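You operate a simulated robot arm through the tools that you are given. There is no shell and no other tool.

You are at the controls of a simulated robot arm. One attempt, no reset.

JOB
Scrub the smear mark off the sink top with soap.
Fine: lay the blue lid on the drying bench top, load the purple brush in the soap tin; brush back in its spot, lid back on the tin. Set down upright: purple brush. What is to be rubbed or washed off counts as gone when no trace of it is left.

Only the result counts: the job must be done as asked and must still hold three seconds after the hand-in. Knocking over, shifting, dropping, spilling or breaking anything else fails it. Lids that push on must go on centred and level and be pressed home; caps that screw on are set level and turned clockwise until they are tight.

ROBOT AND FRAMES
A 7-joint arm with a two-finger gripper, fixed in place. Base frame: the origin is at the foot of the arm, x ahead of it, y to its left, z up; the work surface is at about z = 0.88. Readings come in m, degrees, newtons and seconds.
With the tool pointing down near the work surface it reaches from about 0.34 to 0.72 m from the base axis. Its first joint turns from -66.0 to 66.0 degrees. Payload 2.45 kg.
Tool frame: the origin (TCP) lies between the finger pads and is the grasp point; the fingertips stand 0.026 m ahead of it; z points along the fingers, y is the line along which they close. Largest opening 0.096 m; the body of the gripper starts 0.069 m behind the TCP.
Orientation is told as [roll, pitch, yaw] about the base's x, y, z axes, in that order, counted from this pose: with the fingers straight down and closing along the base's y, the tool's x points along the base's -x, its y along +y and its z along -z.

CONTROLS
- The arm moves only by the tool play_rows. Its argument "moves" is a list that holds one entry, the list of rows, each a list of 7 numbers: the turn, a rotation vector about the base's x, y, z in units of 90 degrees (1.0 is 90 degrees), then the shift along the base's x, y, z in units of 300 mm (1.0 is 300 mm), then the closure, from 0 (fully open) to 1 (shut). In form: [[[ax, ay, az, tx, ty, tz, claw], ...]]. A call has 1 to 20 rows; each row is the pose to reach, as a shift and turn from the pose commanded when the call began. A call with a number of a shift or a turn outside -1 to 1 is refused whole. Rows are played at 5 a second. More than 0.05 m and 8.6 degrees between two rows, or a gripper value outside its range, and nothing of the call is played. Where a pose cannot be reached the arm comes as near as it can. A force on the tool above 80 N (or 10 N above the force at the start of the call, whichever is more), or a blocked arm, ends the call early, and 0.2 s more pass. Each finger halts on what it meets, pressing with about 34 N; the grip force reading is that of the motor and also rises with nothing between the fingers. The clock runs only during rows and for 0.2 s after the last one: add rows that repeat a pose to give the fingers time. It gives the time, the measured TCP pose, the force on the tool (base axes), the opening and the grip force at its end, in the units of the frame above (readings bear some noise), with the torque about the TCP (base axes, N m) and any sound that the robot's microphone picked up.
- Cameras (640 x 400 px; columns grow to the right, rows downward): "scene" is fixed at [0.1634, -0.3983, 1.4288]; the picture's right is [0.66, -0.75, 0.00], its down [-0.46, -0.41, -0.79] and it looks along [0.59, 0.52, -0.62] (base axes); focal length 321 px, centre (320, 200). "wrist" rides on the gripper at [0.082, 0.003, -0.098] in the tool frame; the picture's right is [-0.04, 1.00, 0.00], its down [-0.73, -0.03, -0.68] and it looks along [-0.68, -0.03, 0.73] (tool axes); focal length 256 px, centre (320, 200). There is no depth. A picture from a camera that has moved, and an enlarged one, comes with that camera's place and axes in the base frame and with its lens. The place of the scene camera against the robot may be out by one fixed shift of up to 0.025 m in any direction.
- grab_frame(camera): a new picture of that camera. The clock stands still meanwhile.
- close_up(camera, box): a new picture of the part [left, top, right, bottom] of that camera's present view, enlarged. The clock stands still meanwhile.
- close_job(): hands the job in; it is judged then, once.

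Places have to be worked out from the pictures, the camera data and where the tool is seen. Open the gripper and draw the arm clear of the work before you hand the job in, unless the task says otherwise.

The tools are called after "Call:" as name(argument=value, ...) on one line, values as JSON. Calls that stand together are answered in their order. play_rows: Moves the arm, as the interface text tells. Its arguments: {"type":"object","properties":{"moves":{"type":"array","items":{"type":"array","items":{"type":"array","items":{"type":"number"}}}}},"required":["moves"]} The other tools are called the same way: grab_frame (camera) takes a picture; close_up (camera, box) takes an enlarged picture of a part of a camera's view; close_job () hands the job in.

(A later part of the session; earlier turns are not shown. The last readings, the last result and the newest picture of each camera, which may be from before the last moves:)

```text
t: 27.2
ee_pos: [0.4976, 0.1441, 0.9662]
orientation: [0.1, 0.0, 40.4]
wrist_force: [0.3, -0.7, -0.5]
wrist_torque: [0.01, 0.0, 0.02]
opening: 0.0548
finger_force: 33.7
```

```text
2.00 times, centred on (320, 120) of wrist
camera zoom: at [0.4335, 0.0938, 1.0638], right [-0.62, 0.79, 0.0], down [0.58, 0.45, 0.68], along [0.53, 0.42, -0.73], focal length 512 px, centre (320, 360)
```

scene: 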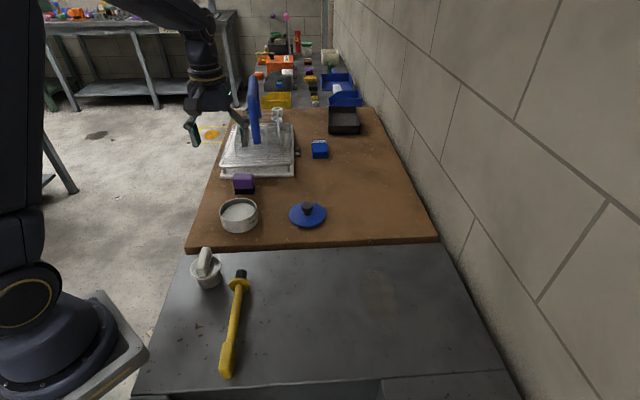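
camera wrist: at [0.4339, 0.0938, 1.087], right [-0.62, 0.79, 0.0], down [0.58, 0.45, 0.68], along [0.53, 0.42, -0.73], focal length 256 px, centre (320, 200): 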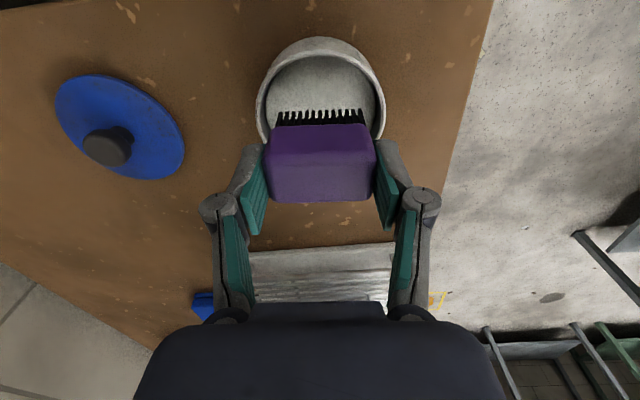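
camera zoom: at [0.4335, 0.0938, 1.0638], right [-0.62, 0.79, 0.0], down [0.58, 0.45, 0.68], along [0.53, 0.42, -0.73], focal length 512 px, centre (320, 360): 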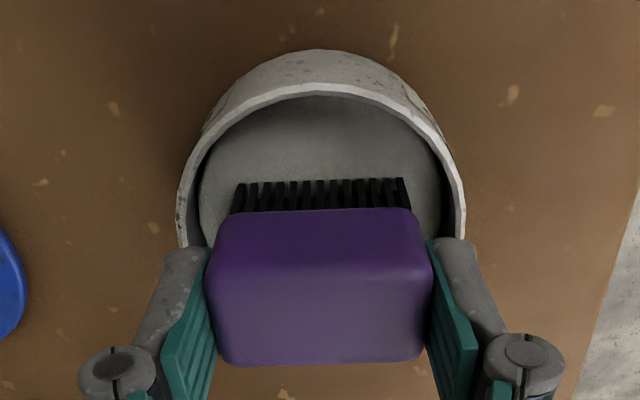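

No contact yet at bristle height about 0.913. I keep lowering by small steps.

Call:
play_rows(moves=[[[0, 0, 0, 0, 0, -0.007, 0.7], [0, 0, 0, 0, 0, -0.013, 0.7], [0, 0, 0, 0, 0, -0.013, 0.7]]])

Call:
play_rows(moves=[[[0, 0, 0, 0, 0, -0.005, 0.7], [0, 0, 0, 0, 0, -0.01, 0.7], [0, 0, 0, 0, 0, -0.01, 0.7]]])

Call:
close_up(camera="wrist", box=[220, 20, 420, 220])

```text
t: 28.0
ee_pos: [0.4975, 0.1446, 0.9635]
orientation: [-0.1, -0.2, 40.5]
wrist_force: [-3.2, -1.5, 21.8]
wrist_torque: [-0.09, 0.16, 0.01]
opening: 0.0551
finger_force: 33.9
```

```text
t: 28.8
ee_pos: [0.4984, 0.1452, 0.9588]
orientation: [0.0, -0.1, 40.4]
wrist_force: [2.1, 1.2, 21.7]
wrist_torque: [0.06, -0.11, -0.02]
opening: 0.0553
finger_force: 33.8
```

```text
2.00 times, centred on (320, 120) of wrist
camera zoom: at [0.434, 0.0942, 1.0577], right [-0.62, 0.79, 0.0], down [0.58, 0.45, 0.68], along [0.54, 0.42, -0.73], focal length 512 px, centre (320, 360)
```

zoom: 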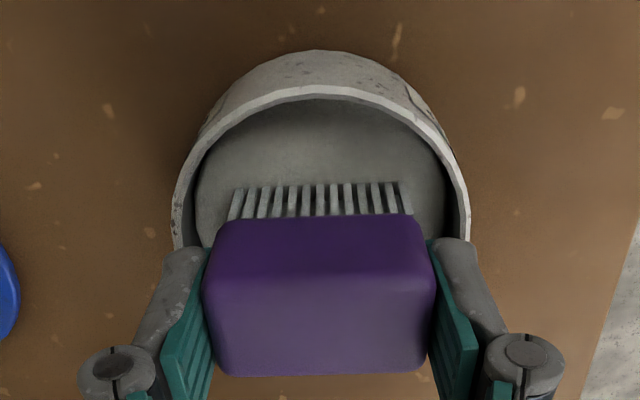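

The bristles have turned pale — loaded with soap. The brush slid a few mm up in the grip, which I'll account for. I lift out straight and check the brush and tin.

Call:
play_rows(moves=[[[0, 0, 0, 0, 0, 0.02, 0.7], [0, 0, 0, 0, 0, 0.06, 0.7], [0, 0, 0, 0, 0, 0.14, 0.7], [0, 0, 0, 0, 0, 0.26, 0.7], [0, 0, 0, 0, 0, 0.36, 0.7], [0, 0, 0, 0, 0, 0.36, 0.7]]])

Call:
close_up(camera="wrist", box=[220, 20, 420, 220])

Call:
close_up(camera="scene", box=[180, 120, 320, 250])

```text
t: 30.2
ee_pos: [0.4979, 0.1446, 1.0681]
orientation: [0.0, 0.0, 40.4]
wrist_force: [-0.3, -0.1, -0.3]
wrist_torque: [-0.02, 0.02, 0.01]
opening: 0.0551
finger_force: 34.1
```

```text
2.00 times, centred on (320, 120) of wrist
camera zoom: at [0.434, 0.0946, 1.166], right [-0.62, 0.79, 0.0], down [0.58, 0.45, 0.68], along [0.53, 0.42, -0.73], focal length 512 px, centre (320, 360)
```

zoom: 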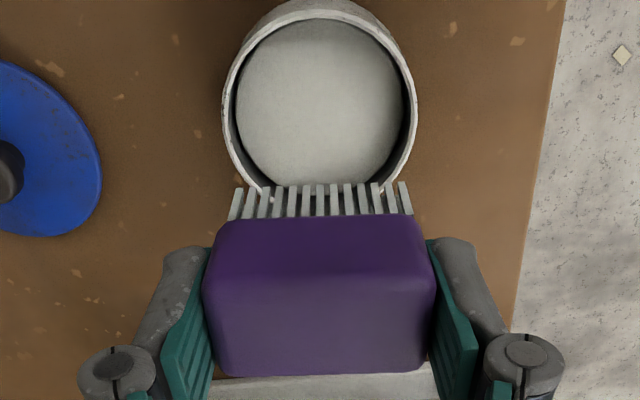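

```text
3.08 times, centred on (250, 185) of scene
camera zoom: at [0.1634, -0.3983, 1.4288], right [0.66, -0.75, 0.0], down [-0.46, -0.41, -0.79], along [0.59, 0.52, -0.62], focal length 988 px, centre (535, 246)
```

zoom: 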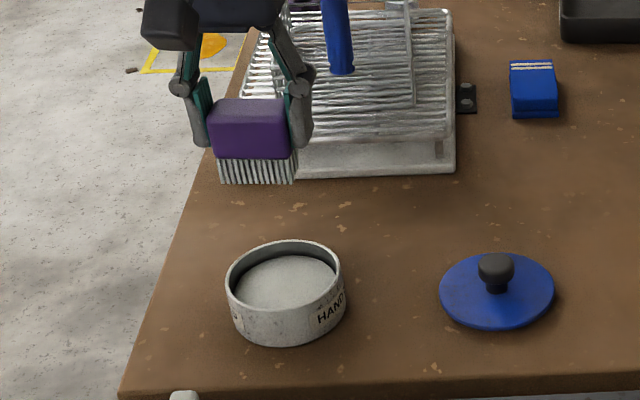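

The tin hasn't moved and the bristles are evenly soaped. I now carry the brush at height over to the sink top, behind the smear, to see it clearly.

Call:
play_rows(moves=[[[0, 0, 0, -0.01, -0.1, 0.05, 0.7], [0, 0, 0, -0.02, -0.24, 0.08, 0.7], [0, 0, 0, -0.03, -0.38, 0.08, 0.7], [0, 0, 0, -0.04, -0.52, 0.08, 0.7], [0, 0, 0, -0.05, -0.66, 0.08, 0.7], [0, 0, 0, -0.06, -0.8, 0.08, 0.7], [0, 0, 0, -0.06, -0.9, 0.08, 0.7], [0, 0, 0, -0.06, -0.95, 0.08, 0.7], [0, 0, 0, -0.06, -0.95, 0.08, 0.7]]])

Call:
play_rows(moves=[[[0, 0, 0, -0.02, -0.1, 0, 0.7], [0, 0, 0, -0.04, -0.24, 0, 0.7], [0, 0, 0, -0.05, -0.38, 0, 0.7], [0, 0, 0, -0.05, -0.48, 0, 0.7], [0, 0, 0, -0.05, -0.53, 0, 0.7], [0, 0, 0, -0.05, -0.53, 0, 0.7]]])

Call:
grab_frame(camera="wrist")

Call:
grab_frame(camera="scene")

```text
t: 32.2
ee_pos: [0.4788, -0.1408, 1.0911]
orientation: [0.0, 0.0, 40.4]
wrist_force: [-0.1, 0.1, -0.6]
wrist_torque: [0.02, 0.03, 0.01]
opening: 0.0552
finger_force: 34.2
```

```text
t: 33.6
ee_pos: [0.4646, -0.3, 1.0908]
orientation: [0.0, 0.1, 40.3]
wrist_force: [0.4, 0.4, -0.3]
wrist_torque: [0.06, -0.02, 0.02]
opening: 0.0548
finger_force: 34.3
```

```text
taken
camera wrist: at [0.4007, -0.3509, 1.1889], right [-0.62, 0.79, 0.0], down [0.58, 0.45, 0.68], along [0.53, 0.42, -0.73], focal length 256 px, centre (320, 200)
```

wrist: 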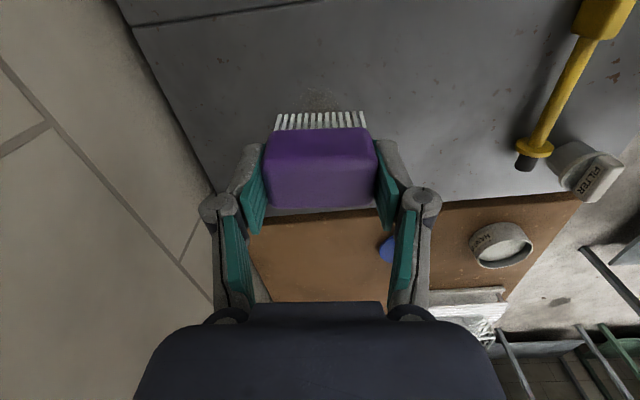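

```text
taken
```

scene: 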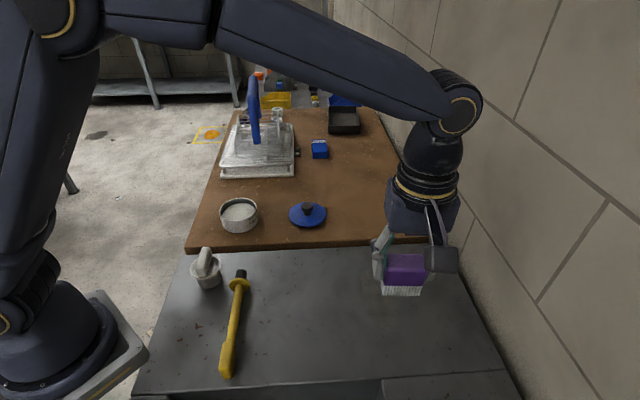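

The brush hides the smear from this spot (bristle row covers it). I shift sideways so the smear lies to the left of the brush in the wrist view.

Call:
play_rows(moves=[[[0, 0, 0, -0.03, 0.12, 0, 0.7], [0, 0, 0, -0.07, 0.25, 0, 0.7], [0, 0, 0, -0.11, 0.38, 0, 0.7], [0, 0, 0, -0.142, 0.487, 0, 0.7], [0, 0, 0, -0.142, 0.487, 0, 0.7]]])

Call:
grab_frame(camera="wrist")

Call:
close_up(camera="wrist", box=[100, 20, 280, 200])

Call:
grab_frame(camera="scene")

```text
t: 34.8
ee_pos: [0.4231, -0.153, 1.0906]
orientation: [0.1, 0.1, 40.4]
wrist_force: [-0.1, -0.3, -1.0]
wrist_torque: [0.02, 0.02, 0.02]
opening: 0.0551
finger_force: 34.4
```

```text
taken
camera wrist: at [0.3581, -0.2033, 1.1888], right [-0.62, 0.79, 0.0], down [0.58, 0.45, 0.68], along [0.53, 0.42, -0.73], focal length 256 px, centre (320, 200)
```

wrist: 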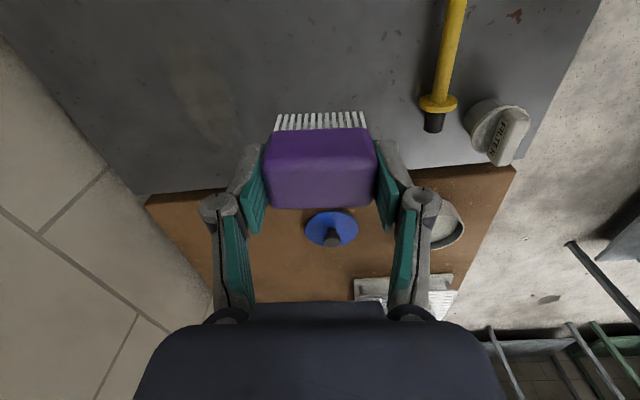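

```text
2.22 times, centred on (190, 110) of wrist
camera zoom: at [0.3581, -0.2033, 1.1888], right [-0.62, 0.79, 0.0], down [0.58, 0.45, 0.68], along [0.53, 0.42, -0.73], focal length 569 px, centre (609, 400)
```

zoom: 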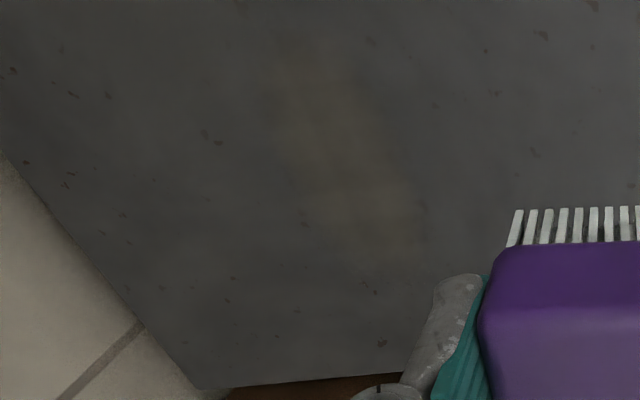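

```text
taken
```

scene: 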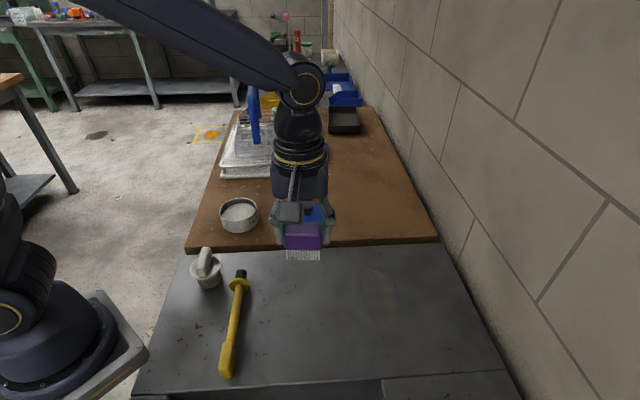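

The smear shows in the wrist view from about (0.508, -0.281) to (0.565, -0.197), roughly 0.1 m long and 5–6 cm wide, centre (0.535, -0.241). I move over its centre and lower the bristles to about 1.5 cm above the top.

Call:
play_rows(moves=[[[0, 0, 0, 0.1, -0.08, 0, 0.7], [0, 0, 0, 0.22, -0.17, 0, 0.7], [0, 0, 0, 0.33, -0.26, 0, 0.7], [0, 0, 0, 0.374, -0.2927, -0.06, 0.7], [0, 0, 0, 0.374, -0.2927, -0.18, 0.7], [0, 0, 0, 0.374, -0.2927, -0.32, 0.7], [0, 0, 0, 0.374, -0.2927, -0.43, 0.7], [0, 0, 0, 0.374, -0.2927, -0.489, 0.7], [0, 0, 0, 0.374, -0.2927, -0.489, 0.7]]])

Call:
close_up(camera="scene", box=[320, 210, 460, 320])

Call:
grab_frame(camera="wrist")

```text
t: 36.8
ee_pos: [0.5339, -0.2417, 0.9437]
orientation: [0.0, 0.0, 40.4]
wrist_force: [-0.2, 0.2, -0.7]
wrist_torque: [-0.03, 0.0, 0.02]
opening: 0.0551
finger_force: 33.9
```

```text
3.64 times, centred on (390, 265) of scene
camera zoom: at [0.1634, -0.3983, 1.4288], right [0.66, -0.75, 0.0], down [-0.46, -0.41, -0.79], along [0.59, 0.52, -0.62], focal length 1168 px, centre (66, -36)
```

zoom: 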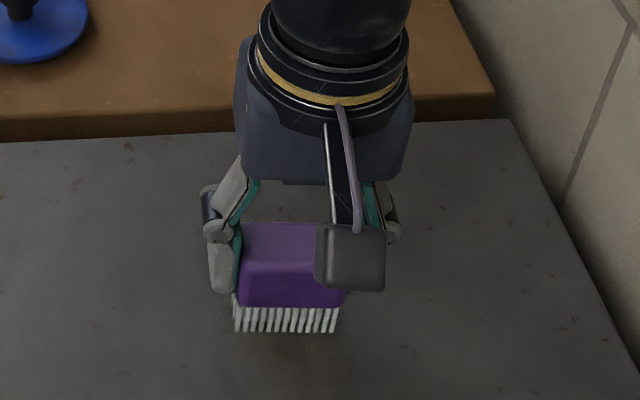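

```text
taken
camera wrist: at [0.4703, -0.2919, 1.0418], right [-0.62, 0.79, 0.0], down [0.58, 0.45, 0.68], along [0.53, 0.42, -0.73], focal length 256 px, centre (320, 200)
```

wrist: 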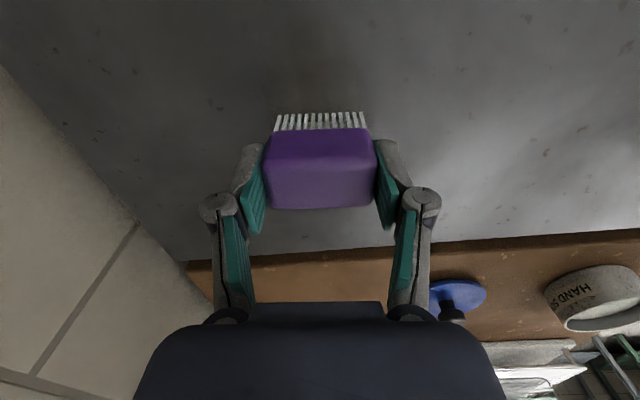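

Now I step down gently toward the sink top until the bristles touch.

Call:
play_rows(moves=[[[0, 0, 0, 0, 0, -0.012, 0.7], [0, 0, 0, 0, 0, -0.025, 0.7], [0, 0, 0, 0, 0, -0.025, 0.7]]])

Call:
play_rows(moves=[[[0, 0, 0, 0, 0, -0.007, 0.7], [0, 0, 0, 0, 0, -0.013, 0.7], [0, 0, 0, 0, 0, -0.013, 0.7]]])

Call:
close_up(camera="scene", box=[340, 240, 440, 320])

```text
t: 37.6
ee_pos: [0.5351, -0.2417, 0.9372]
orientation: [0.0, 0.0, 40.4]
wrist_force: [-0.2, -0.4, 0.0]
wrist_torque: [0.01, 0.05, 0.01]
opening: 0.055
finger_force: 34.3
```

```text
t: 38.4
ee_pos: [0.535, -0.2415, 0.9327]
orientation: [0.0, 0.1, 40.4]
wrist_force: [0.1, -0.9, -1.3]
wrist_torque: [-0.03, -0.01, 0.0]
opening: 0.0553
finger_force: 34.2
```

```text
5.00 times, centred on (390, 280) of scene
camera zoom: at [0.1634, -0.3983, 1.4288], right [0.66, -0.75, 0.0], down [-0.46, -0.41, -0.79], along [0.59, 0.52, -0.62], focal length 1606 px, centre (-30, -200)
```

zoom: 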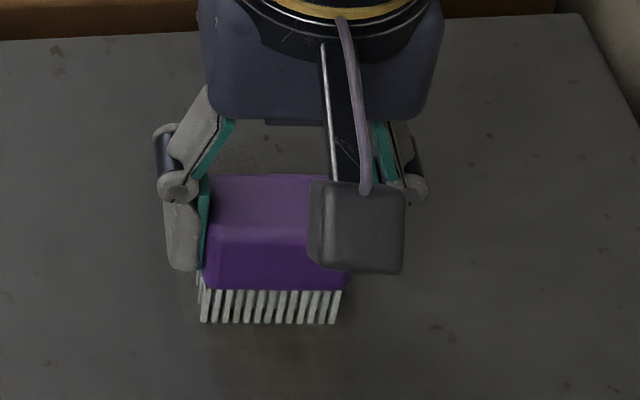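

Still free at TCP z 0.933; I continue in 2–3 mm steps.

Call:
play_rows(moves=[[[0, 0, 0, 0, 0, -0.005, 0.7], [0, 0, 0, 0, 0, -0.01, 0.7], [0, 0, 0, 0, 0, -0.01, 0.7]]])

Call:
play_rows(moves=[[[0, 0, 0, 0, 0, -0.003, 0.7], [0, 0, 0, 0, 0, -0.007, 0.7], [0, 0, 0, 0, 0, -0.007, 0.7]]])

```text
t: 39.2
ee_pos: [0.5344, -0.2412, 0.9307]
orientation: [0.0, 0.0, 40.5]
wrist_force: [-5.3, 2.5, 21.8]
wrist_torque: [0.14, 0.11, 0.02]
opening: 0.0554
finger_force: 33.9
```

```text
t: 40.0
ee_pos: [0.5355, -0.2408, 0.9289]
orientation: [-0.1, -0.1, 40.4]
wrist_force: [0.0, -1.0, 22.8]
wrist_torque: [0.05, -0.02, -0.05]
opening: 0.0553
finger_force: 34.1
```

Contact at about 22 N, with a bit of slip again. I ease up slightly to lighten the pressure before scrubbing.

Call:
play_rows(moves=[[[0, 0, 0, 0, 0, 0.003, 0.7], [0, 0, 0, 0, 0, 0.003, 0.7]]])

```text
t: 40.6
ee_pos: [0.5342, -0.2407, 0.9284]
orientation: [0.0, 0.0, 40.4]
wrist_force: [3.5, -2.7, 11.0]
wrist_torque: [-0.19, -0.35, -0.01]
opening: 0.0553
finger_force: 34.3
```

Pressure is about 11 N. I scrub the first lane forward and back along the smear's length.

Call:
play_rows(moves=[[[0, 0, 0, 0.0508, 0.0432, 0, 0.7], [0, 0, 0, 0.1016, 0.0864, 0, 0.7], [0, 0, 0, 0.1524, 0.1296, 0, 0.7], [0, 0, 0, 0.178, 0.151, 0, 0.7], [0, 0, 0, 0.127, 0.108, 0, 0.7], [0, 0, 0, 0.0762, 0.0648, 0, 0.7], [0, 0, 0, 0.0254, 0.0216, 0, 0.7], [0, 0, 0, -0.0254, -0.0216, 0, 0.7], [0, 0, 0, -0.0762, -0.0648, 0, 0.7], [0, 0, 0, -0.127, -0.108, 0, 0.7], [0, 0, 0, -0.178, -0.151, 0, 0.7], [0, 0, 0, -0.127, -0.108, 0, 0.7], [0, 0, 0, -0.0762, -0.0648, 0, 0.7], [0, 0, 0, -0.0254, -0.0216, 0, 0.7], [0, 0, 0, 0, 0, 0, 0.7]]])

Call:
grab_frame(camera="wrist")

Call:
close_up(camera="scene", box=[320, 230, 460, 340])

```text
t: 43.8
ee_pos: [0.5343, -0.2423, 0.9292]
orientation: [0.0, -0.1, 40.4]
wrist_force: [1.3, 0.4, -1.9]
wrist_torque: [-0.02, 0.02, 0.0]
opening: 0.055
finger_force: 34.2
```

```text
taken
camera wrist: at [0.4702, -0.2918, 1.0273], right [-0.62, 0.79, 0.0], down [0.58, 0.45, 0.68], along [0.53, 0.42, -0.73], focal length 256 px, centre (320, 200)
```

wrist: 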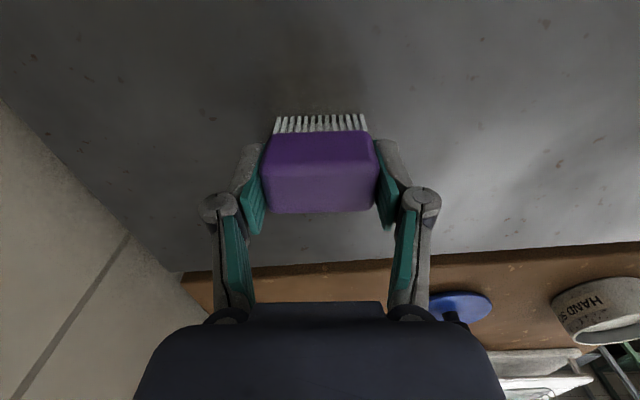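

```text
3.64 times, centred on (390, 285) of scene
camera zoom: at [0.1634, -0.3983, 1.4288], right [0.66, -0.75, 0.0], down [-0.46, -0.41, -0.79], along [0.59, 0.52, -0.62], focal length 1168 px, centre (66, -109)
```

zoom: 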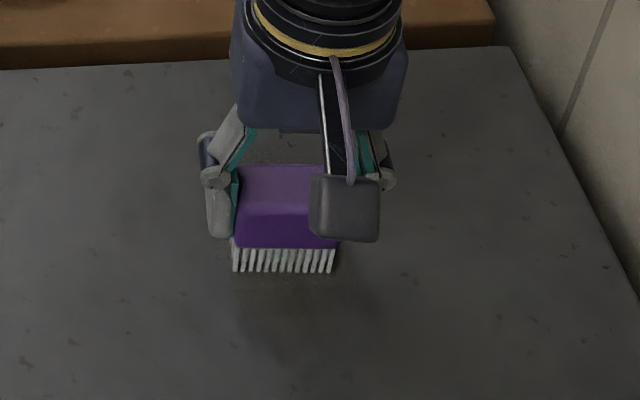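

The contact faded during the stroke (brush crept up slightly in the grip). I lower in sub-millimetre steps to regain light contact.

Call:
play_rows(moves=[[[0, 0, 0, 0, 0, -0.0015, 0.7], [0, 0, 0, 0, 0, -0.003, 0.7], [0, 0, 0, 0, 0, -0.003, 0.7]]])

```text
t: 44.6
ee_pos: [0.5347, -0.2411, 0.928]
orientation: [-0.1, 0.0, 40.5]
wrist_force: [-1.7, 0.9, 8.2]
wrist_torque: [0.11, 0.13, -0.03]
opening: 0.0551
finger_force: 34.1
```

Light contact of 8 N is back. I scrub the centre lane again, slower.

Call:
play_rows(moves=[[[0, 0, 0, 0.0381, 0.0324, 0, 0.7], [0, 0, 0, 0.0762, 0.0648, 0, 0.7], [0, 0, 0, 0.1143, 0.0972, 0, 0.7], [0, 0, 0, 0.1524, 0.1296, 0, 0.7], [0, 0, 0, 0.178, 0.151, 0, 0.7], [0, 0, 0, 0.1397, 0.1188, 0, 0.7], [0, 0, 0, 0.1016, 0.0864, 0, 0.7], [0, 0, 0, 0.0635, 0.054, 0, 0.7], [0, 0, 0, 0.0254, 0.0216, 0, 0.7]]])

```text
t: 46.6
ee_pos: [0.5428, -0.2355, 0.9285]
orientation: [0.0, 0.0, 40.4]
wrist_force: [2.2, 0.6, 9.1]
wrist_torque: [0.14, -0.13, -0.04]
opening: 0.0552
finger_force: 34.1
```

Contact held at 9 N this time. I continue the stroke to the near end of the smear and back.

Call:
play_rows(moves=[[[0, 0, 0, -0.0381, -0.0324, 0, 0.7], [0, 0, 0, -0.0762, -0.0648, 0, 0.7], [0, 0, 0, -0.1143, -0.0972, 0, 0.7], [0, 0, 0, -0.1524, -0.1296, 0, 0.7], [0, 0, 0, -0.1905, -0.162, 0, 0.7], [0, 0, 0, -0.2032, -0.1728, 0, 0.7], [0, 0, 0, -0.1651, -0.1404, 0, 0.7], [0, 0, 0, -0.127, -0.108, 0, 0.7], [0, 0, 0, -0.0889, -0.0756, 0, 0.7], [0, 0, 0, -0.0508, -0.0432, 0, 0.7], [0, 0, 0, -0.0254, -0.0216, 0, 0.7]]])

```text
t: 49.0
ee_pos: [0.535, -0.2409, 0.9288]
orientation: [0.0, 0.0, 40.3]
wrist_force: [-3.4, -2.0, 13.6]
wrist_torque: [-0.11, 0.16, 0.05]
opening: 0.055
finger_force: 34.2
```

I lift and step aside to see what the first lane has done to the smear.

Call:
play_rows(moves=[[[0, 0, 0, 0, 0, 0.08, 0.7], [0, 0, 0, 0, 0, 0.2, 0.7], [0, 0, 0, 0, 0, 0.34, 0.7], [0, 0, 0, -0.06, 0.05, 0.46, 0.7], [0, 0, 0, -0.17, 0.13, 0.544, 0.7], [0, 0, 0, -0.28, 0.22, 0.544, 0.7], [0, 0, 0, -0.374, 0.2927, 0.544, 0.7], [0, 0, 0, -0.374, 0.2927, 0.544, 0.7]]])

Call:
grab_frame(camera="wrist")

Call:
close_up(camera="wrist", box=[100, 20, 280, 200])

Call:
close_up(camera="scene", box=[280, 240, 500, 390])

```text
t: 50.8
ee_pos: [0.4226, -0.1535, 1.0921]
orientation: [-0.1, 0.0, 40.4]
wrist_force: [-0.2, -1.0, -0.4]
wrist_torque: [0.03, 0.01, -0.01]
opening: 0.055
finger_force: 33.7
```

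```text
taken
camera wrist: at [0.3587, -0.2034, 1.1904], right [-0.62, 0.79, 0.0], down [0.58, 0.45, 0.68], along [0.53, 0.42, -0.73], focal length 256 px, centre (320, 200)
```

wrist: 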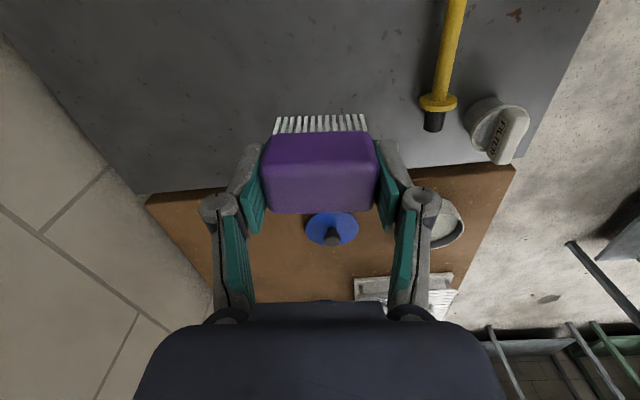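

```text
2.22 times, centred on (190, 110) of wrist
camera zoom: at [0.3587, -0.2034, 1.1904], right [-0.62, 0.79, 0.0], down [0.58, 0.45, 0.68], along [0.53, 0.42, -0.73], focal length 569 px, centre (609, 400)
```

zoom: 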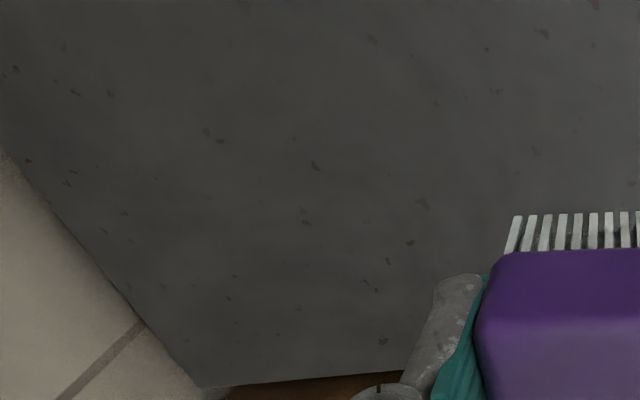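

```text
2.67 times, centred on (390, 315) of scene
camera zoom: at [0.1634, -0.3983, 1.4288], right [0.66, -0.75, 0.0], down [-0.46, -0.41, -0.79], along [0.59, 0.52, -0.62], focal length 856 px, centre (133, -107)
```

zoom: 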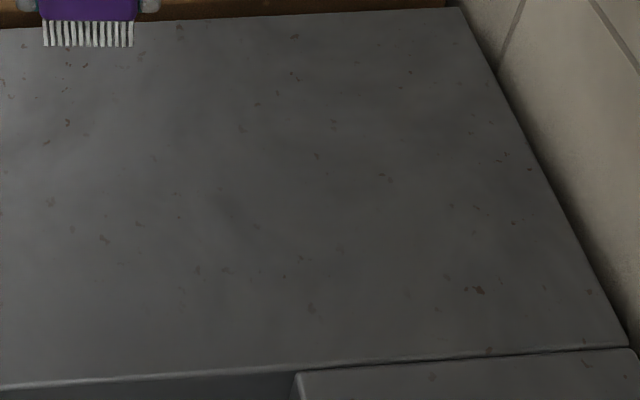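

The smear appears gone in both views. I zoom tighter on the spot to look for faint remnants.

Call:
close_up(camera="scene", box=[340, 260, 420, 310])

Call:
close_up(camera="wrist", box=[150, 40, 250, 140])

Call:
close_up(camera="scene", box=[320, 240, 440, 340])

```text
8.00 times, centred on (380, 285) of scene
camera zoom: at [0.1634, -0.3983, 1.4288], right [0.66, -0.75, 0.0], down [-0.46, -0.41, -0.79], along [0.59, 0.52, -0.62], focal length 2569 px, centre (-160, -480)
```

zoom: 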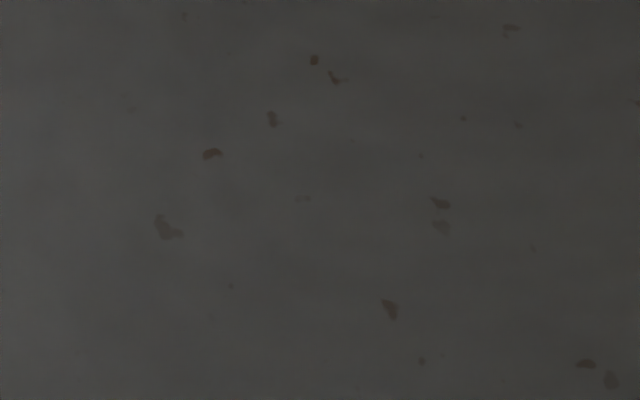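

```text
4.00 times, centred on (200, 90) of wrist
camera zoom: at [0.3587, -0.2034, 1.1904], right [-0.62, 0.79, 0.0], down [0.58, 0.45, 0.68], along [0.53, 0.42, -0.73], focal length 1024 px, centre (800, 640)
```

zoom: 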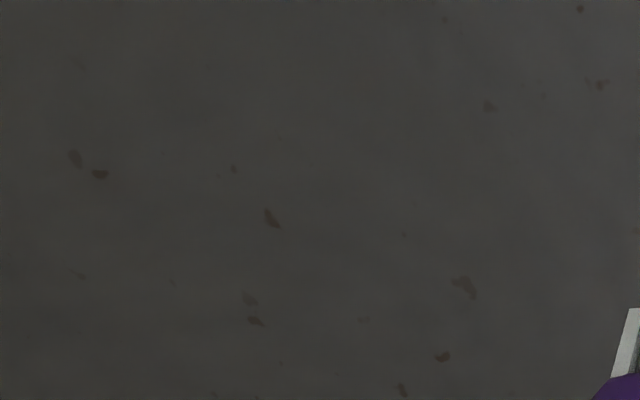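

```text
4.00 times, centred on (380, 290) of scene
camera zoom: at [0.1634, -0.3983, 1.4288], right [0.66, -0.75, 0.0], down [-0.46, -0.41, -0.79], along [0.59, 0.52, -0.62], focal length 1285 px, centre (80, -160)
```

zoom: 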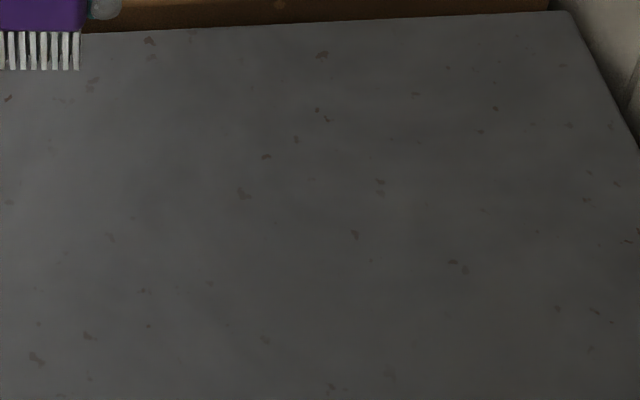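

No trace is visible, but to be safe at the edges I'll run two more light lanes, offset ±22 mm sideways. First I come down on the left-hand lane, stopping a few mm above.

Call:
play_rows(moves=[[[0, 0, 0, 0.1, -0.07, 0, 0.7], [0, 0, 0, 0.22, -0.16, 0, 0.7], [0, 0, 0, 0.3263, -0.2367, -0.06, 0.7], [0, 0, 0, 0.3263, -0.2367, -0.2, 0.7], [0, 0, 0, 0.3263, -0.2367, -0.34, 0.7], [0, 0, 0, 0.3263, -0.2367, -0.46, 0.7], [0, 0, 0, 0.3263, -0.2367, -0.52, 0.7], [0, 0, 0, 0.3263, -0.2367, -0.535, 0.7], [0, 0, 0, 0.3263, -0.2367, -0.543, 0.7], [0, 0, 0, 0.3263, -0.2367, -0.543, 0.7]]])

```text
t: 53.0
ee_pos: [0.5197, -0.2253, 0.9277]
orientation: [0.0, 0.0, 40.4]
wrist_force: [-0.6, 0.6, -0.6]
wrist_torque: [0.0, -0.01, 0.01]
opening: 0.0549
finger_force: 33.8
```

Call:
play_rows(moves=[[[0, 0, 0, 0, 0, -0.002, 0.7], [0, 0, 0, 0, 0, -0.002, 0.7]]])

```text
t: 53.6
ee_pos: [0.5215, -0.2246, 0.9284]
orientation: [0.0, 0.0, 40.5]
wrist_force: [-0.3, 1.1, 6.7]
wrist_torque: [0.06, 0.02, -0.03]
opening: 0.055
finger_force: 34.0
```

Light contact of 6.7 N. I scrub this lane over the full length and back.

Call:
play_rows(moves=[[[0, 0, 0, 0.0381, 0.0324, 0, 0.7], [0, 0, 0, 0.0762, 0.0648, 0, 0.7], [0, 0, 0, 0.1143, 0.0972, 0, 0.7], [0, 0, 0, 0.1524, 0.1296, 0, 0.7], [0, 0, 0, 0.178, 0.151, 0, 0.7], [0, 0, 0, 0.1397, 0.1188, 0, 0.7], [0, 0, 0, 0.1016, 0.0864, 0, 0.7], [0, 0, 0, 0.0635, 0.054, 0, 0.7], [0, 0, 0, 0.0254, 0.0216, 0, 0.7], [0, 0, 0, -0.0127, -0.0108, 0, 0.7], [0, 0, 0, -0.0508, -0.0432, 0, 0.7], [0, 0, 0, -0.0889, -0.0756, 0, 0.7], [0, 0, 0, -0.127, -0.108, 0, 0.7], [0, 0, 0, -0.1651, -0.1404, 0, 0.7], [0, 0, 0, -0.127, -0.108, 0, 0.7], [0, 0, 0, -0.0889, -0.0756, 0, 0.7], [0, 0, 0, -0.0508, -0.0432, 0, 0.7], [0, 0, 0, -0.0127, -0.0108, 0, 0.7], [0, 0, 0, 0, 0, 0, 0.7]]])

```text
t: 57.6
ee_pos: [0.5195, -0.2242, 0.9292]
orientation: [-0.1, 0.1, 40.5]
wrist_force: [-6.4, -3.8, 18.2]
wrist_torque: [-0.12, 0.19, -0.03]
opening: 0.055
finger_force: 33.8
```

Force is 18 N now, so I ease up 0.3 mm, drag across to the right-hand lane and scrub it the same way.

Call:
play_rows(moves=[[[0, 0, 0, 0, 0, 0.001, 0.7], [0, 0, 0, 0.032, -0.0373, 0.001, 0.7], [0, 0, 0, 0.064, -0.0746, 0.001, 0.7], [0, 0, 0, 0.095, -0.1118, 0.001, 0.7], [0, 0, 0, 0.1331, -0.0794, 0.001, 0.7], [0, 0, 0, 0.1712, -0.047, 0.001, 0.7], [0, 0, 0, 0.2093, -0.0146, 0.001, 0.7], [0, 0, 0, 0.2474, 0.0178, 0.001, 0.7], [0, 0, 0, 0.2093, -0.0146, 0.001, 0.7], [0, 0, 0, 0.1712, -0.047, 0.001, 0.7], [0, 0, 0, 0.1331, -0.0794, 0.001, 0.7], [0, 0, 0, 0.095, -0.1118, 0.001, 0.7], [0, 0, 0, 0.0569, -0.1442, 0.001, 0.7], [0, 0, 0, 0.0188, -0.1766, 0.001, 0.7], [0, 0, 0, -0.0193, -0.209, 0.001, 0.7], [0, 0, 0, -0.0574, -0.2414, 0.001, 0.7], [0, 0, 0, -0.0193, -0.209, 0.001, 0.7], [0, 0, 0, 0.0188, -0.1766, 0.001, 0.7], [0, 0, 0, 0.0569, -0.1442, 0.001, 0.7], [0, 0, 0, 0.095, -0.1118, 0.001, 0.7]]])

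```text
t: 61.8
ee_pos: [0.5496, -0.2583, 0.9279]
orientation: [-0.1, 0.0, 40.4]
wrist_force: [-0.2, 0.5, -0.6]
wrist_torque: [0.01, 0.03, -0.03]
opening: 0.0551
finger_force: 33.9
```

Contact ended near the end of that lane. I lift and look again at the scrubbed area.

Call:
play_rows(moves=[[[0, 0, 0, 0, 0, 0.08, 0.7], [0, 0, 0, 0, 0, 0.2, 0.7], [0, 0, 0, 0, 0, 0.34, 0.7], [0, 0, 0, -0.06, 0.05, 0.46, 0.7], [0, 0, 0, -0.17, 0.14, 0.544, 0.7], [0, 0, 0, -0.28, 0.24, 0.544, 0.7], [0, 0, 0, -0.38, 0.31, 0.544, 0.7], [0, 0, 0, -0.4213, 0.3483, 0.544, 0.7], [0, 0, 0, -0.4213, 0.3483, 0.544, 0.7]]])

Call:
close_up(camera="wrist", box=[100, 20, 280, 200])

Call:
close_up(camera="scene", box=[320, 240, 440, 340])

Call:
close_up(camera="wrist", box=[220, 80, 420, 260])

Call:
close_up(camera="scene", box=[260, 180, 360, 270])

```text
t: 63.8
ee_pos: [0.4225, -0.1541, 1.0913]
orientation: [0.0, 0.0, 40.4]
wrist_force: [1.1, -0.3, -0.8]
wrist_torque: [-0.01, 0.01, -0.01]
opening: 0.0552
finger_force: 33.8
```

```text
2.22 times, centred on (190, 110) of wrist
camera zoom: at [0.3584, -0.2042, 1.1885], right [-0.62, 0.79, 0.0], down [0.58, 0.45, 0.68], along [0.53, 0.42, -0.73], focal length 569 px, centre (609, 400)
```

zoom: 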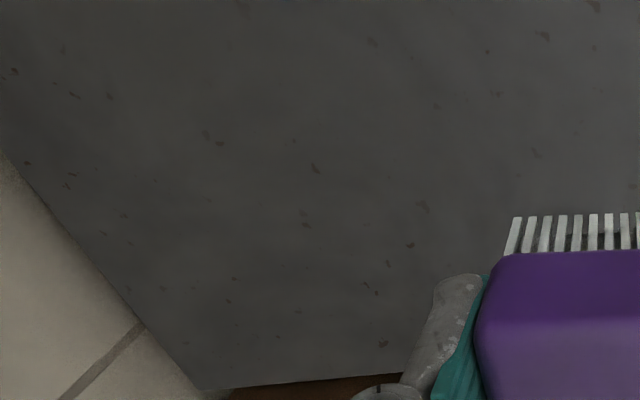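

```text
4.00 times, centred on (380, 290) of scene
camera zoom: at [0.1634, -0.3983, 1.4288], right [0.66, -0.75, 0.0], down [-0.46, -0.41, -0.79], along [0.59, 0.52, -0.62], focal length 1285 px, centre (80, -160)
```

zoom: 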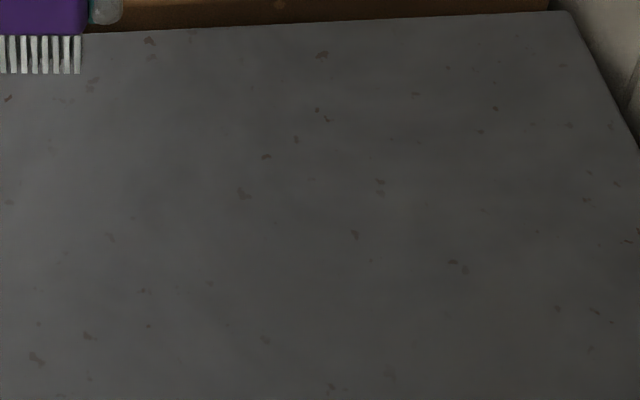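

```text
2.22 times, centred on (320, 170) of wrist
camera zoom: at [0.3584, -0.2042, 1.1885], right [-0.62, 0.79, 0.0], down [0.58, 0.45, 0.68], along [0.53, 0.42, -0.73], focal length 569 px, centre (320, 267)
```

zoom: 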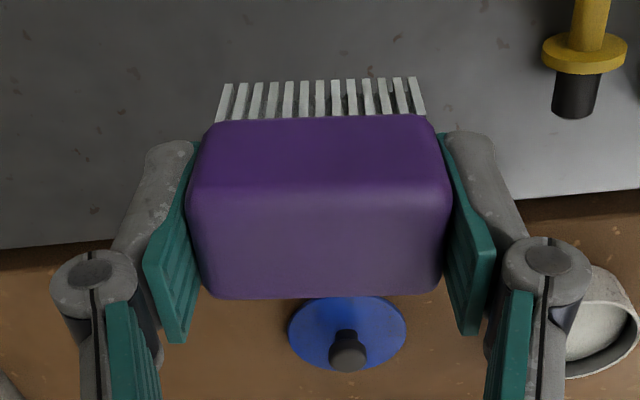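

```text
4.44 times, centred on (310, 225) of scene
camera zoom: at [0.1634, -0.3983, 1.4288], right [0.66, -0.75, 0.0], down [-0.46, -0.41, -0.79], along [0.59, 0.52, -0.62], focal length 1428 px, centre (364, 89)
```

zoom: 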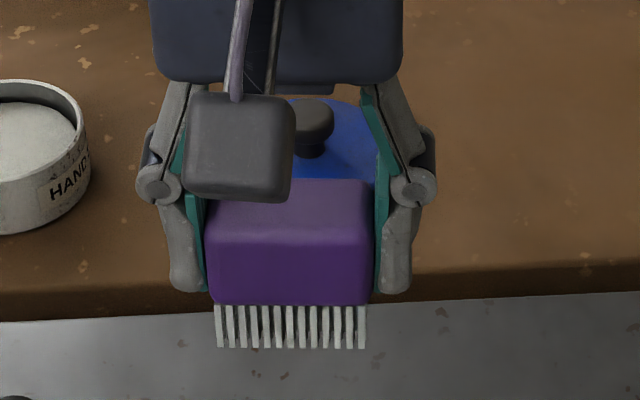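

The sink top is clean, with no trace in either view, and the brush sits level in the grip. I carry it back at height toward its home pose.

Call:
play_rows(moves=[[[0, 0, 0, 0.01, 0.1, 0, 0.7], [0, 0, 0, 0.04, 0.24, 0, 0.7], [0, 0, 0, 0.07, 0.38, 0, 0.7], [0, 0, 0, 0.1, 0.52, 0, 0.7], [0, 0, 0, 0.13, 0.66, 0, 0.7], [0, 0, 0, 0.155, 0.8, 0, 0.7], [0, 0, 0, 0.1667, 0.9, 0, 0.7], [0, 0, 0, 0.1667, 0.9, 0, 0.7]]])

Call:
play_rows(moves=[[[0, 0, 0, 0.08, 0.08, 0, 0.7], [0, 0, 0, 0.17, 0.175, 0, 0.7], [0, 0, 0, 0.27, 0.275, 0, 0.7], [0, 0, 0, 0.34, 0.35, -0.02, 0.7], [0, 0, 0, 0.3753, 0.3863, -0.08, 0.7], [0, 0, 0, 0.3753, 0.3863, -0.2, 0.7], [0, 0, 0, 0.3753, 0.3863, -0.32, 0.7], [0, 0, 0, 0.3753, 0.3863, -0.42, 0.7], [0, 0, 0, 0.3753, 0.3863, -0.475, 0.7], [0, 0, 0, 0.3753, 0.3863, -0.5, 0.7], [0, 0, 0, 0.3753, 0.3863, -0.5, 0.7]]])

Call:
close_up(camera="scene", box=[190, 100, 310, 220])

Call:
close_up(camera="wrist", box=[220, 60, 420, 260])

```text
t: 65.6
ee_pos: [0.4739, 0.1165, 1.0908]
orientation: [0.0, 0.0, 40.5]
wrist_force: [0.2, -0.3, -0.6]
wrist_torque: [0.0, -0.04, 0.02]
opening: 0.0553
finger_force: 34.3
```

```text
t: 68.0
ee_pos: [0.5855, 0.2327, 0.9407]
orientation: [0.0, -0.1, 40.5]
wrist_force: [0.6, 0.8, -0.8]
wrist_torque: [-0.02, 0.05, 0.05]
opening: 0.0549
finger_force: 34.2
```

```text
3.33 times, centred on (250, 160) of scene
camera zoom: at [0.1634, -0.3983, 1.4288], right [0.66, -0.75, 0.0], down [-0.46, -0.41, -0.79], along [0.59, 0.52, -0.62], focal length 1071 px, centre (553, 333)
```

zoom: 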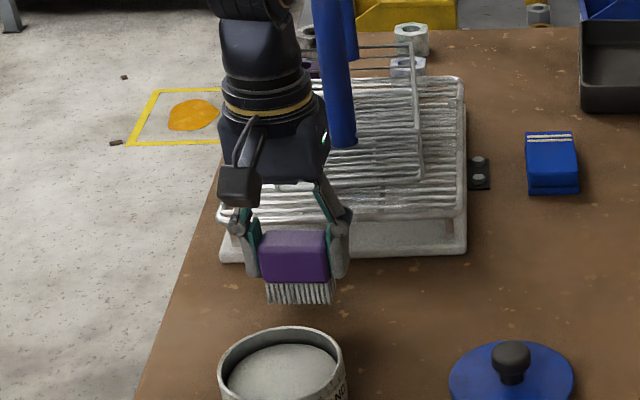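

```text
2.00 times, centred on (320, 160) of wrist
camera zoom: at [0.5205, 0.1823, 1.039], right [-0.62, 0.79, 0.0], down [0.58, 0.45, 0.68], along [0.53, 0.42, -0.73], focal length 512 px, centre (320, 280)
```

zoom: 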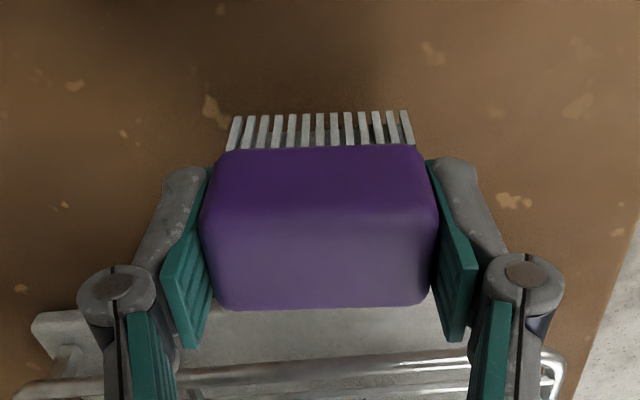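

The brush is directly over its old spot, about 12 mm up. I lower in small steps until it stands on the wood.

Call:
play_rows(moves=[[[0, 0, 0, 0, 0, -0.012, 0.7], [0, 0, 0, 0, 0, -0.024, 0.7], [0, 0, 0, 0, 0, -0.03, 0.7], [0, 0, 0, 0, 0, -0.03, 0.7]]])

Call:
play_rows(moves=[[[0, 0, 0, 0, 0, -0.004, 0.7], [0, 0, 0, 0, 0, -0.007, 0.7], [0, 0, 0, 0, 0, -0.007, 0.7]]])

```text
t: 69.0
ee_pos: [0.5835, 0.2319, 0.9314]
orientation: [0.0, 0.0, 40.3]
wrist_force: [-0.3, 0.2, -0.9]
wrist_torque: [0.04, -0.04, 0.01]
opening: 0.0553
finger_force: 33.2
```

```text
t: 69.8
ee_pos: [0.5852, 0.2323, 0.9296]
orientation: [0.0, 0.0, 40.3]
wrist_force: [0.0, 0.3, -1.1]
wrist_torque: [0.0, 0.03, 0.01]
opening: 0.0549
finger_force: 33.9
```

No contact yet at TCP 0.930; I go on in 1 mm steps.

Call:
play_rows(moves=[[[0, 0, 0, 0, 0, -0.003, 0.7], [0, 0, 0, 0, 0, -0.003, 0.7]]])

Call:
play_rows(moves=[[[0, 0, 0, 0, 0, -0.003, 0.7], [0, 0, 0, 0, 0, -0.003, 0.7]]])

```text
t: 70.4
ee_pos: [0.585, 0.2325, 0.9294]
orientation: [-0.1, 0.0, 40.3]
wrist_force: [0.6, -0.9, -0.8]
wrist_torque: [0.0, 0.0, 0.01]
opening: 0.0552
finger_force: 33.5
```

```text
t: 71.0
ee_pos: [0.5851, 0.2322, 0.9277]
orientation: [0.0, 0.0, 40.5]
wrist_force: [-0.3, -0.6, -0.7]
wrist_torque: [0.04, -0.02, -0.01]
opening: 0.0553
finger_force: 34.6
```

Call:
play_rows(moves=[[[0, 0, 0, 0, 0, -0.003, 0.7], [0, 0, 0, 0, 0, -0.003, 0.7]]])

```text
t: 71.6
ee_pos: [0.5851, 0.233, 0.9289]
orientation: [0.0, 0.1, 40.4]
wrist_force: [-0.3, -0.6, 1.6]
wrist_torque: [-0.01, 0.02, -0.02]
opening: 0.0551
finger_force: 34.1
```

First touch (1.6 N). I press half a millimetre more so it stands flat, then check.

Call:
play_rows(moves=[[[0, 0, 0, 0, 0, -0.002, 0.7], [0, 0, 0, 0, 0, -0.002, 0.7]]])

Call:
close_up(camera="scene", box=[205, 150, 285, 210])

Call:
close_up(camera="wrist", box=[220, 60, 420, 260])

```text
t: 72.2
ee_pos: [0.5832, 0.2317, 0.9271]
orientation: [0.1, 0.0, 40.4]
wrist_force: [-1.3, -1.4, 8.2]
wrist_torque: [-0.03, 0.05, 0.03]
opening: 0.0553
finger_force: 34.0
```

```text
6.67 times, centred on (245, 180) of scene
camera zoom: at [0.1632, -0.3984, 1.4288], right [0.66, -0.75, 0.0], down [-0.46, -0.41, -0.79], along [0.59, 0.52, -0.62], focal length 2141 px, centre (820, 333)
```

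zoom: 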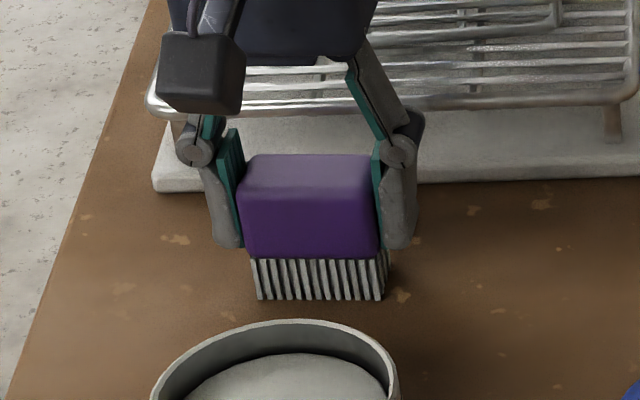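

```text
2.00 times, centred on (320, 160) of wrist
camera zoom: at [0.521, 0.182, 1.0256], right [-0.62, 0.79, 0.0], down [0.58, 0.45, 0.68], along [0.53, 0.42, -0.73], focal length 512 px, centre (320, 280)
```

zoom: 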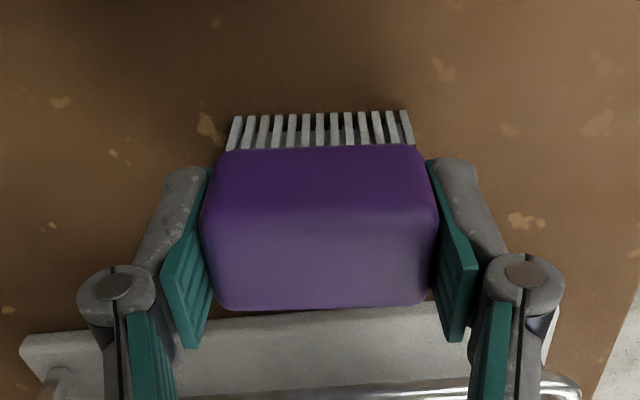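

The brush stands flat on its spot. I relieve the load, open slowly, then rise straight up.

Call:
play_rows(moves=[[[0, 0, 0, 0, 0, 0.0015, 0.7], [0, 0, 0, 0, 0, 0.0015, 0.45], [0, 0, 0, 0, 0, 0.0015, 0.4], [0, 0, 0, 0, 0, 0.0015, 0.3], [0, 0, 0, 0, 0, 0.0015, 0.2], [0, 0, 0, 0, 0, 0.0015, 0.1], [0, 0, 0, 0, 0, 0.0015, 0.05], [0, 0, 0, 0, 0, 0.0015, 0.05], [0, 0, 0, 0, 0, 0.04, 0.05], [0, 0, 0, 0, 0, 0.12, 0.05], [0, 0, 0, 0, 0, 0.22, 0.05], [0, 0, 0, 0, 0, 0.34, 0.05], [0, 0, 0, 0, 0, 0.46, 0.05], [0, 0, 0, 0, 0, 0.5, 0.05], [0, 0, 0, 0, 0, 0.5, 0.05]]])

Call:
grab_frame(camera="wrist")

Call:
close_up(camera="scene", box=[190, 130, 340, 250])

Call:
close_up(camera="scene", box=[220, 165, 270, 200])

```text
t: 75.4
ee_pos: [0.5853, 0.2322, 1.0783]
orientation: [0.0, 0.0, 40.4]
wrist_force: [0.0, -0.8, 0.9]
wrist_torque: [0.02, 0.01, -0.01]
opening: 0.0911
finger_force: 0.1
```

```text
taken
camera wrist: at [0.5214, 0.1816, 1.1754], right [-0.62, 0.79, 0.0], down [0.58, 0.45, 0.68], along [0.53, 0.42, -0.73], focal length 256 px, centre (320, 200)
```

wrist: 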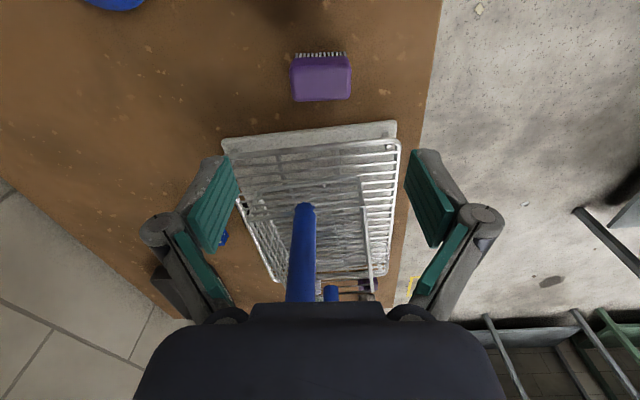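

```text
3.33 times, centred on (265, 190) of scene
camera zoom: at [0.1634, -0.3983, 1.4288], right [0.66, -0.75, 0.0], down [-0.46, -0.41, -0.79], along [0.59, 0.52, -0.62], focal length 1071 px, centre (503, 233)
```

zoom: 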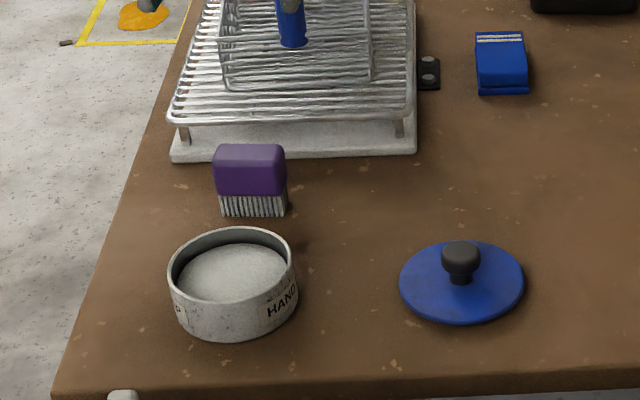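

```text
11.43 times, centred on (245, 182) of scene
camera zoom: at [0.1634, -0.3983, 1.4288], right [0.66, -0.75, 0.0], down [-0.46, -0.41, -0.79], along [0.59, 0.52, -0.62], focal length 3671 px, centre (1177, 400)
```

zoom: 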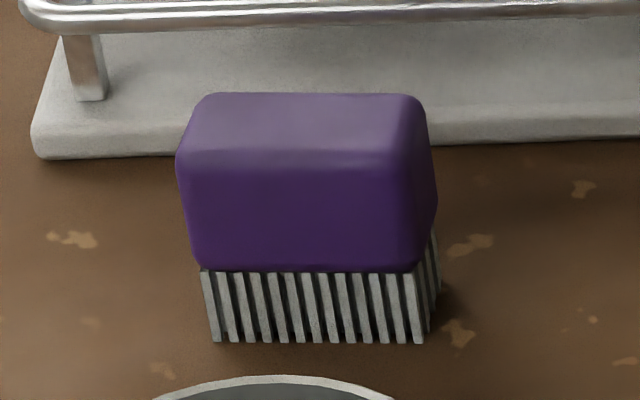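

The brush is back on its spot, upright, matching the original picture. Now I turn the hand back and go above the lid on the bench, fingers half-open.

Call:
play_rows(moves=[[[0, 0, -0.06, 0.01, -0.1, 0, 0.05], [0, 0, -0.14, 0.03, -0.23, 0, 0.1], [0, 0, -0.22, 0.055, -0.36, 0, 0.2], [0, 0, -0.3, 0.08, -0.48, 0, 0.3], [0, 0, -0.38, 0.1, -0.59, 0, 0.4], [0, 0, -0.449, 0.119, -0.6783, -0.027, 0.4], [0, 0, -0.449, 0.119, -0.6783, -0.027, 0.4], [0, 0, -0.449, 0.119, -0.6783, -0.027, 0.4]]])

Call:
grab_frame(camera="wrist")

Call:
grab_frame(camera="scene")

```text
t: 77.2
ee_pos: [0.6202, 0.0274, 1.068]
orientation: [0.0, -0.1, -0.1]
wrist_force: [-0.1, -0.2, -0.1]
wrist_torque: [0.0, 0.05, -0.02]
opening: 0.0575
finger_force: 0.0
```

```text
taken
camera wrist: at [0.5385, 0.0317, 1.1664], right [0.04, 1.0, 0.0], down [0.73, -0.03, 0.68], along [0.68, -0.03, -0.73], focal length 256 px, centre (320, 200)
```

wrist: 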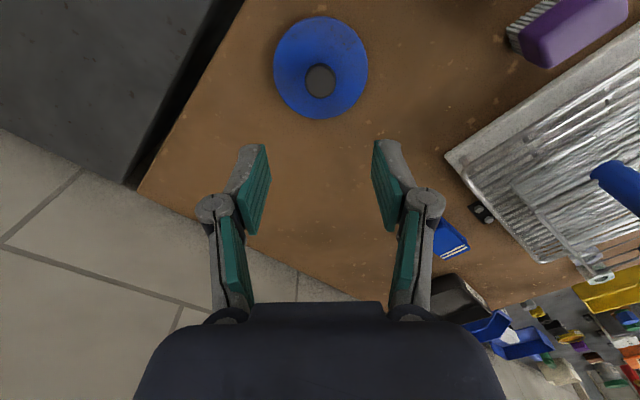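

```text
taken
```

scene: 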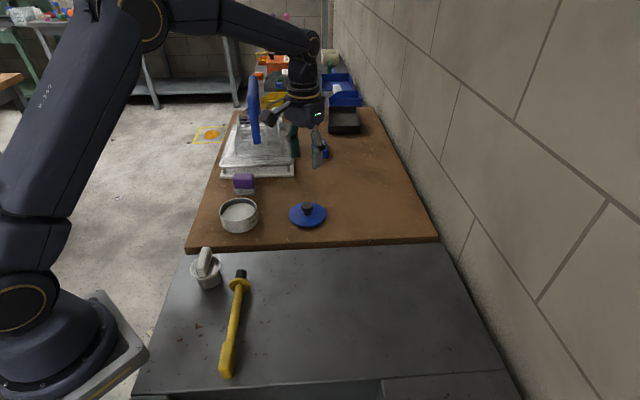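

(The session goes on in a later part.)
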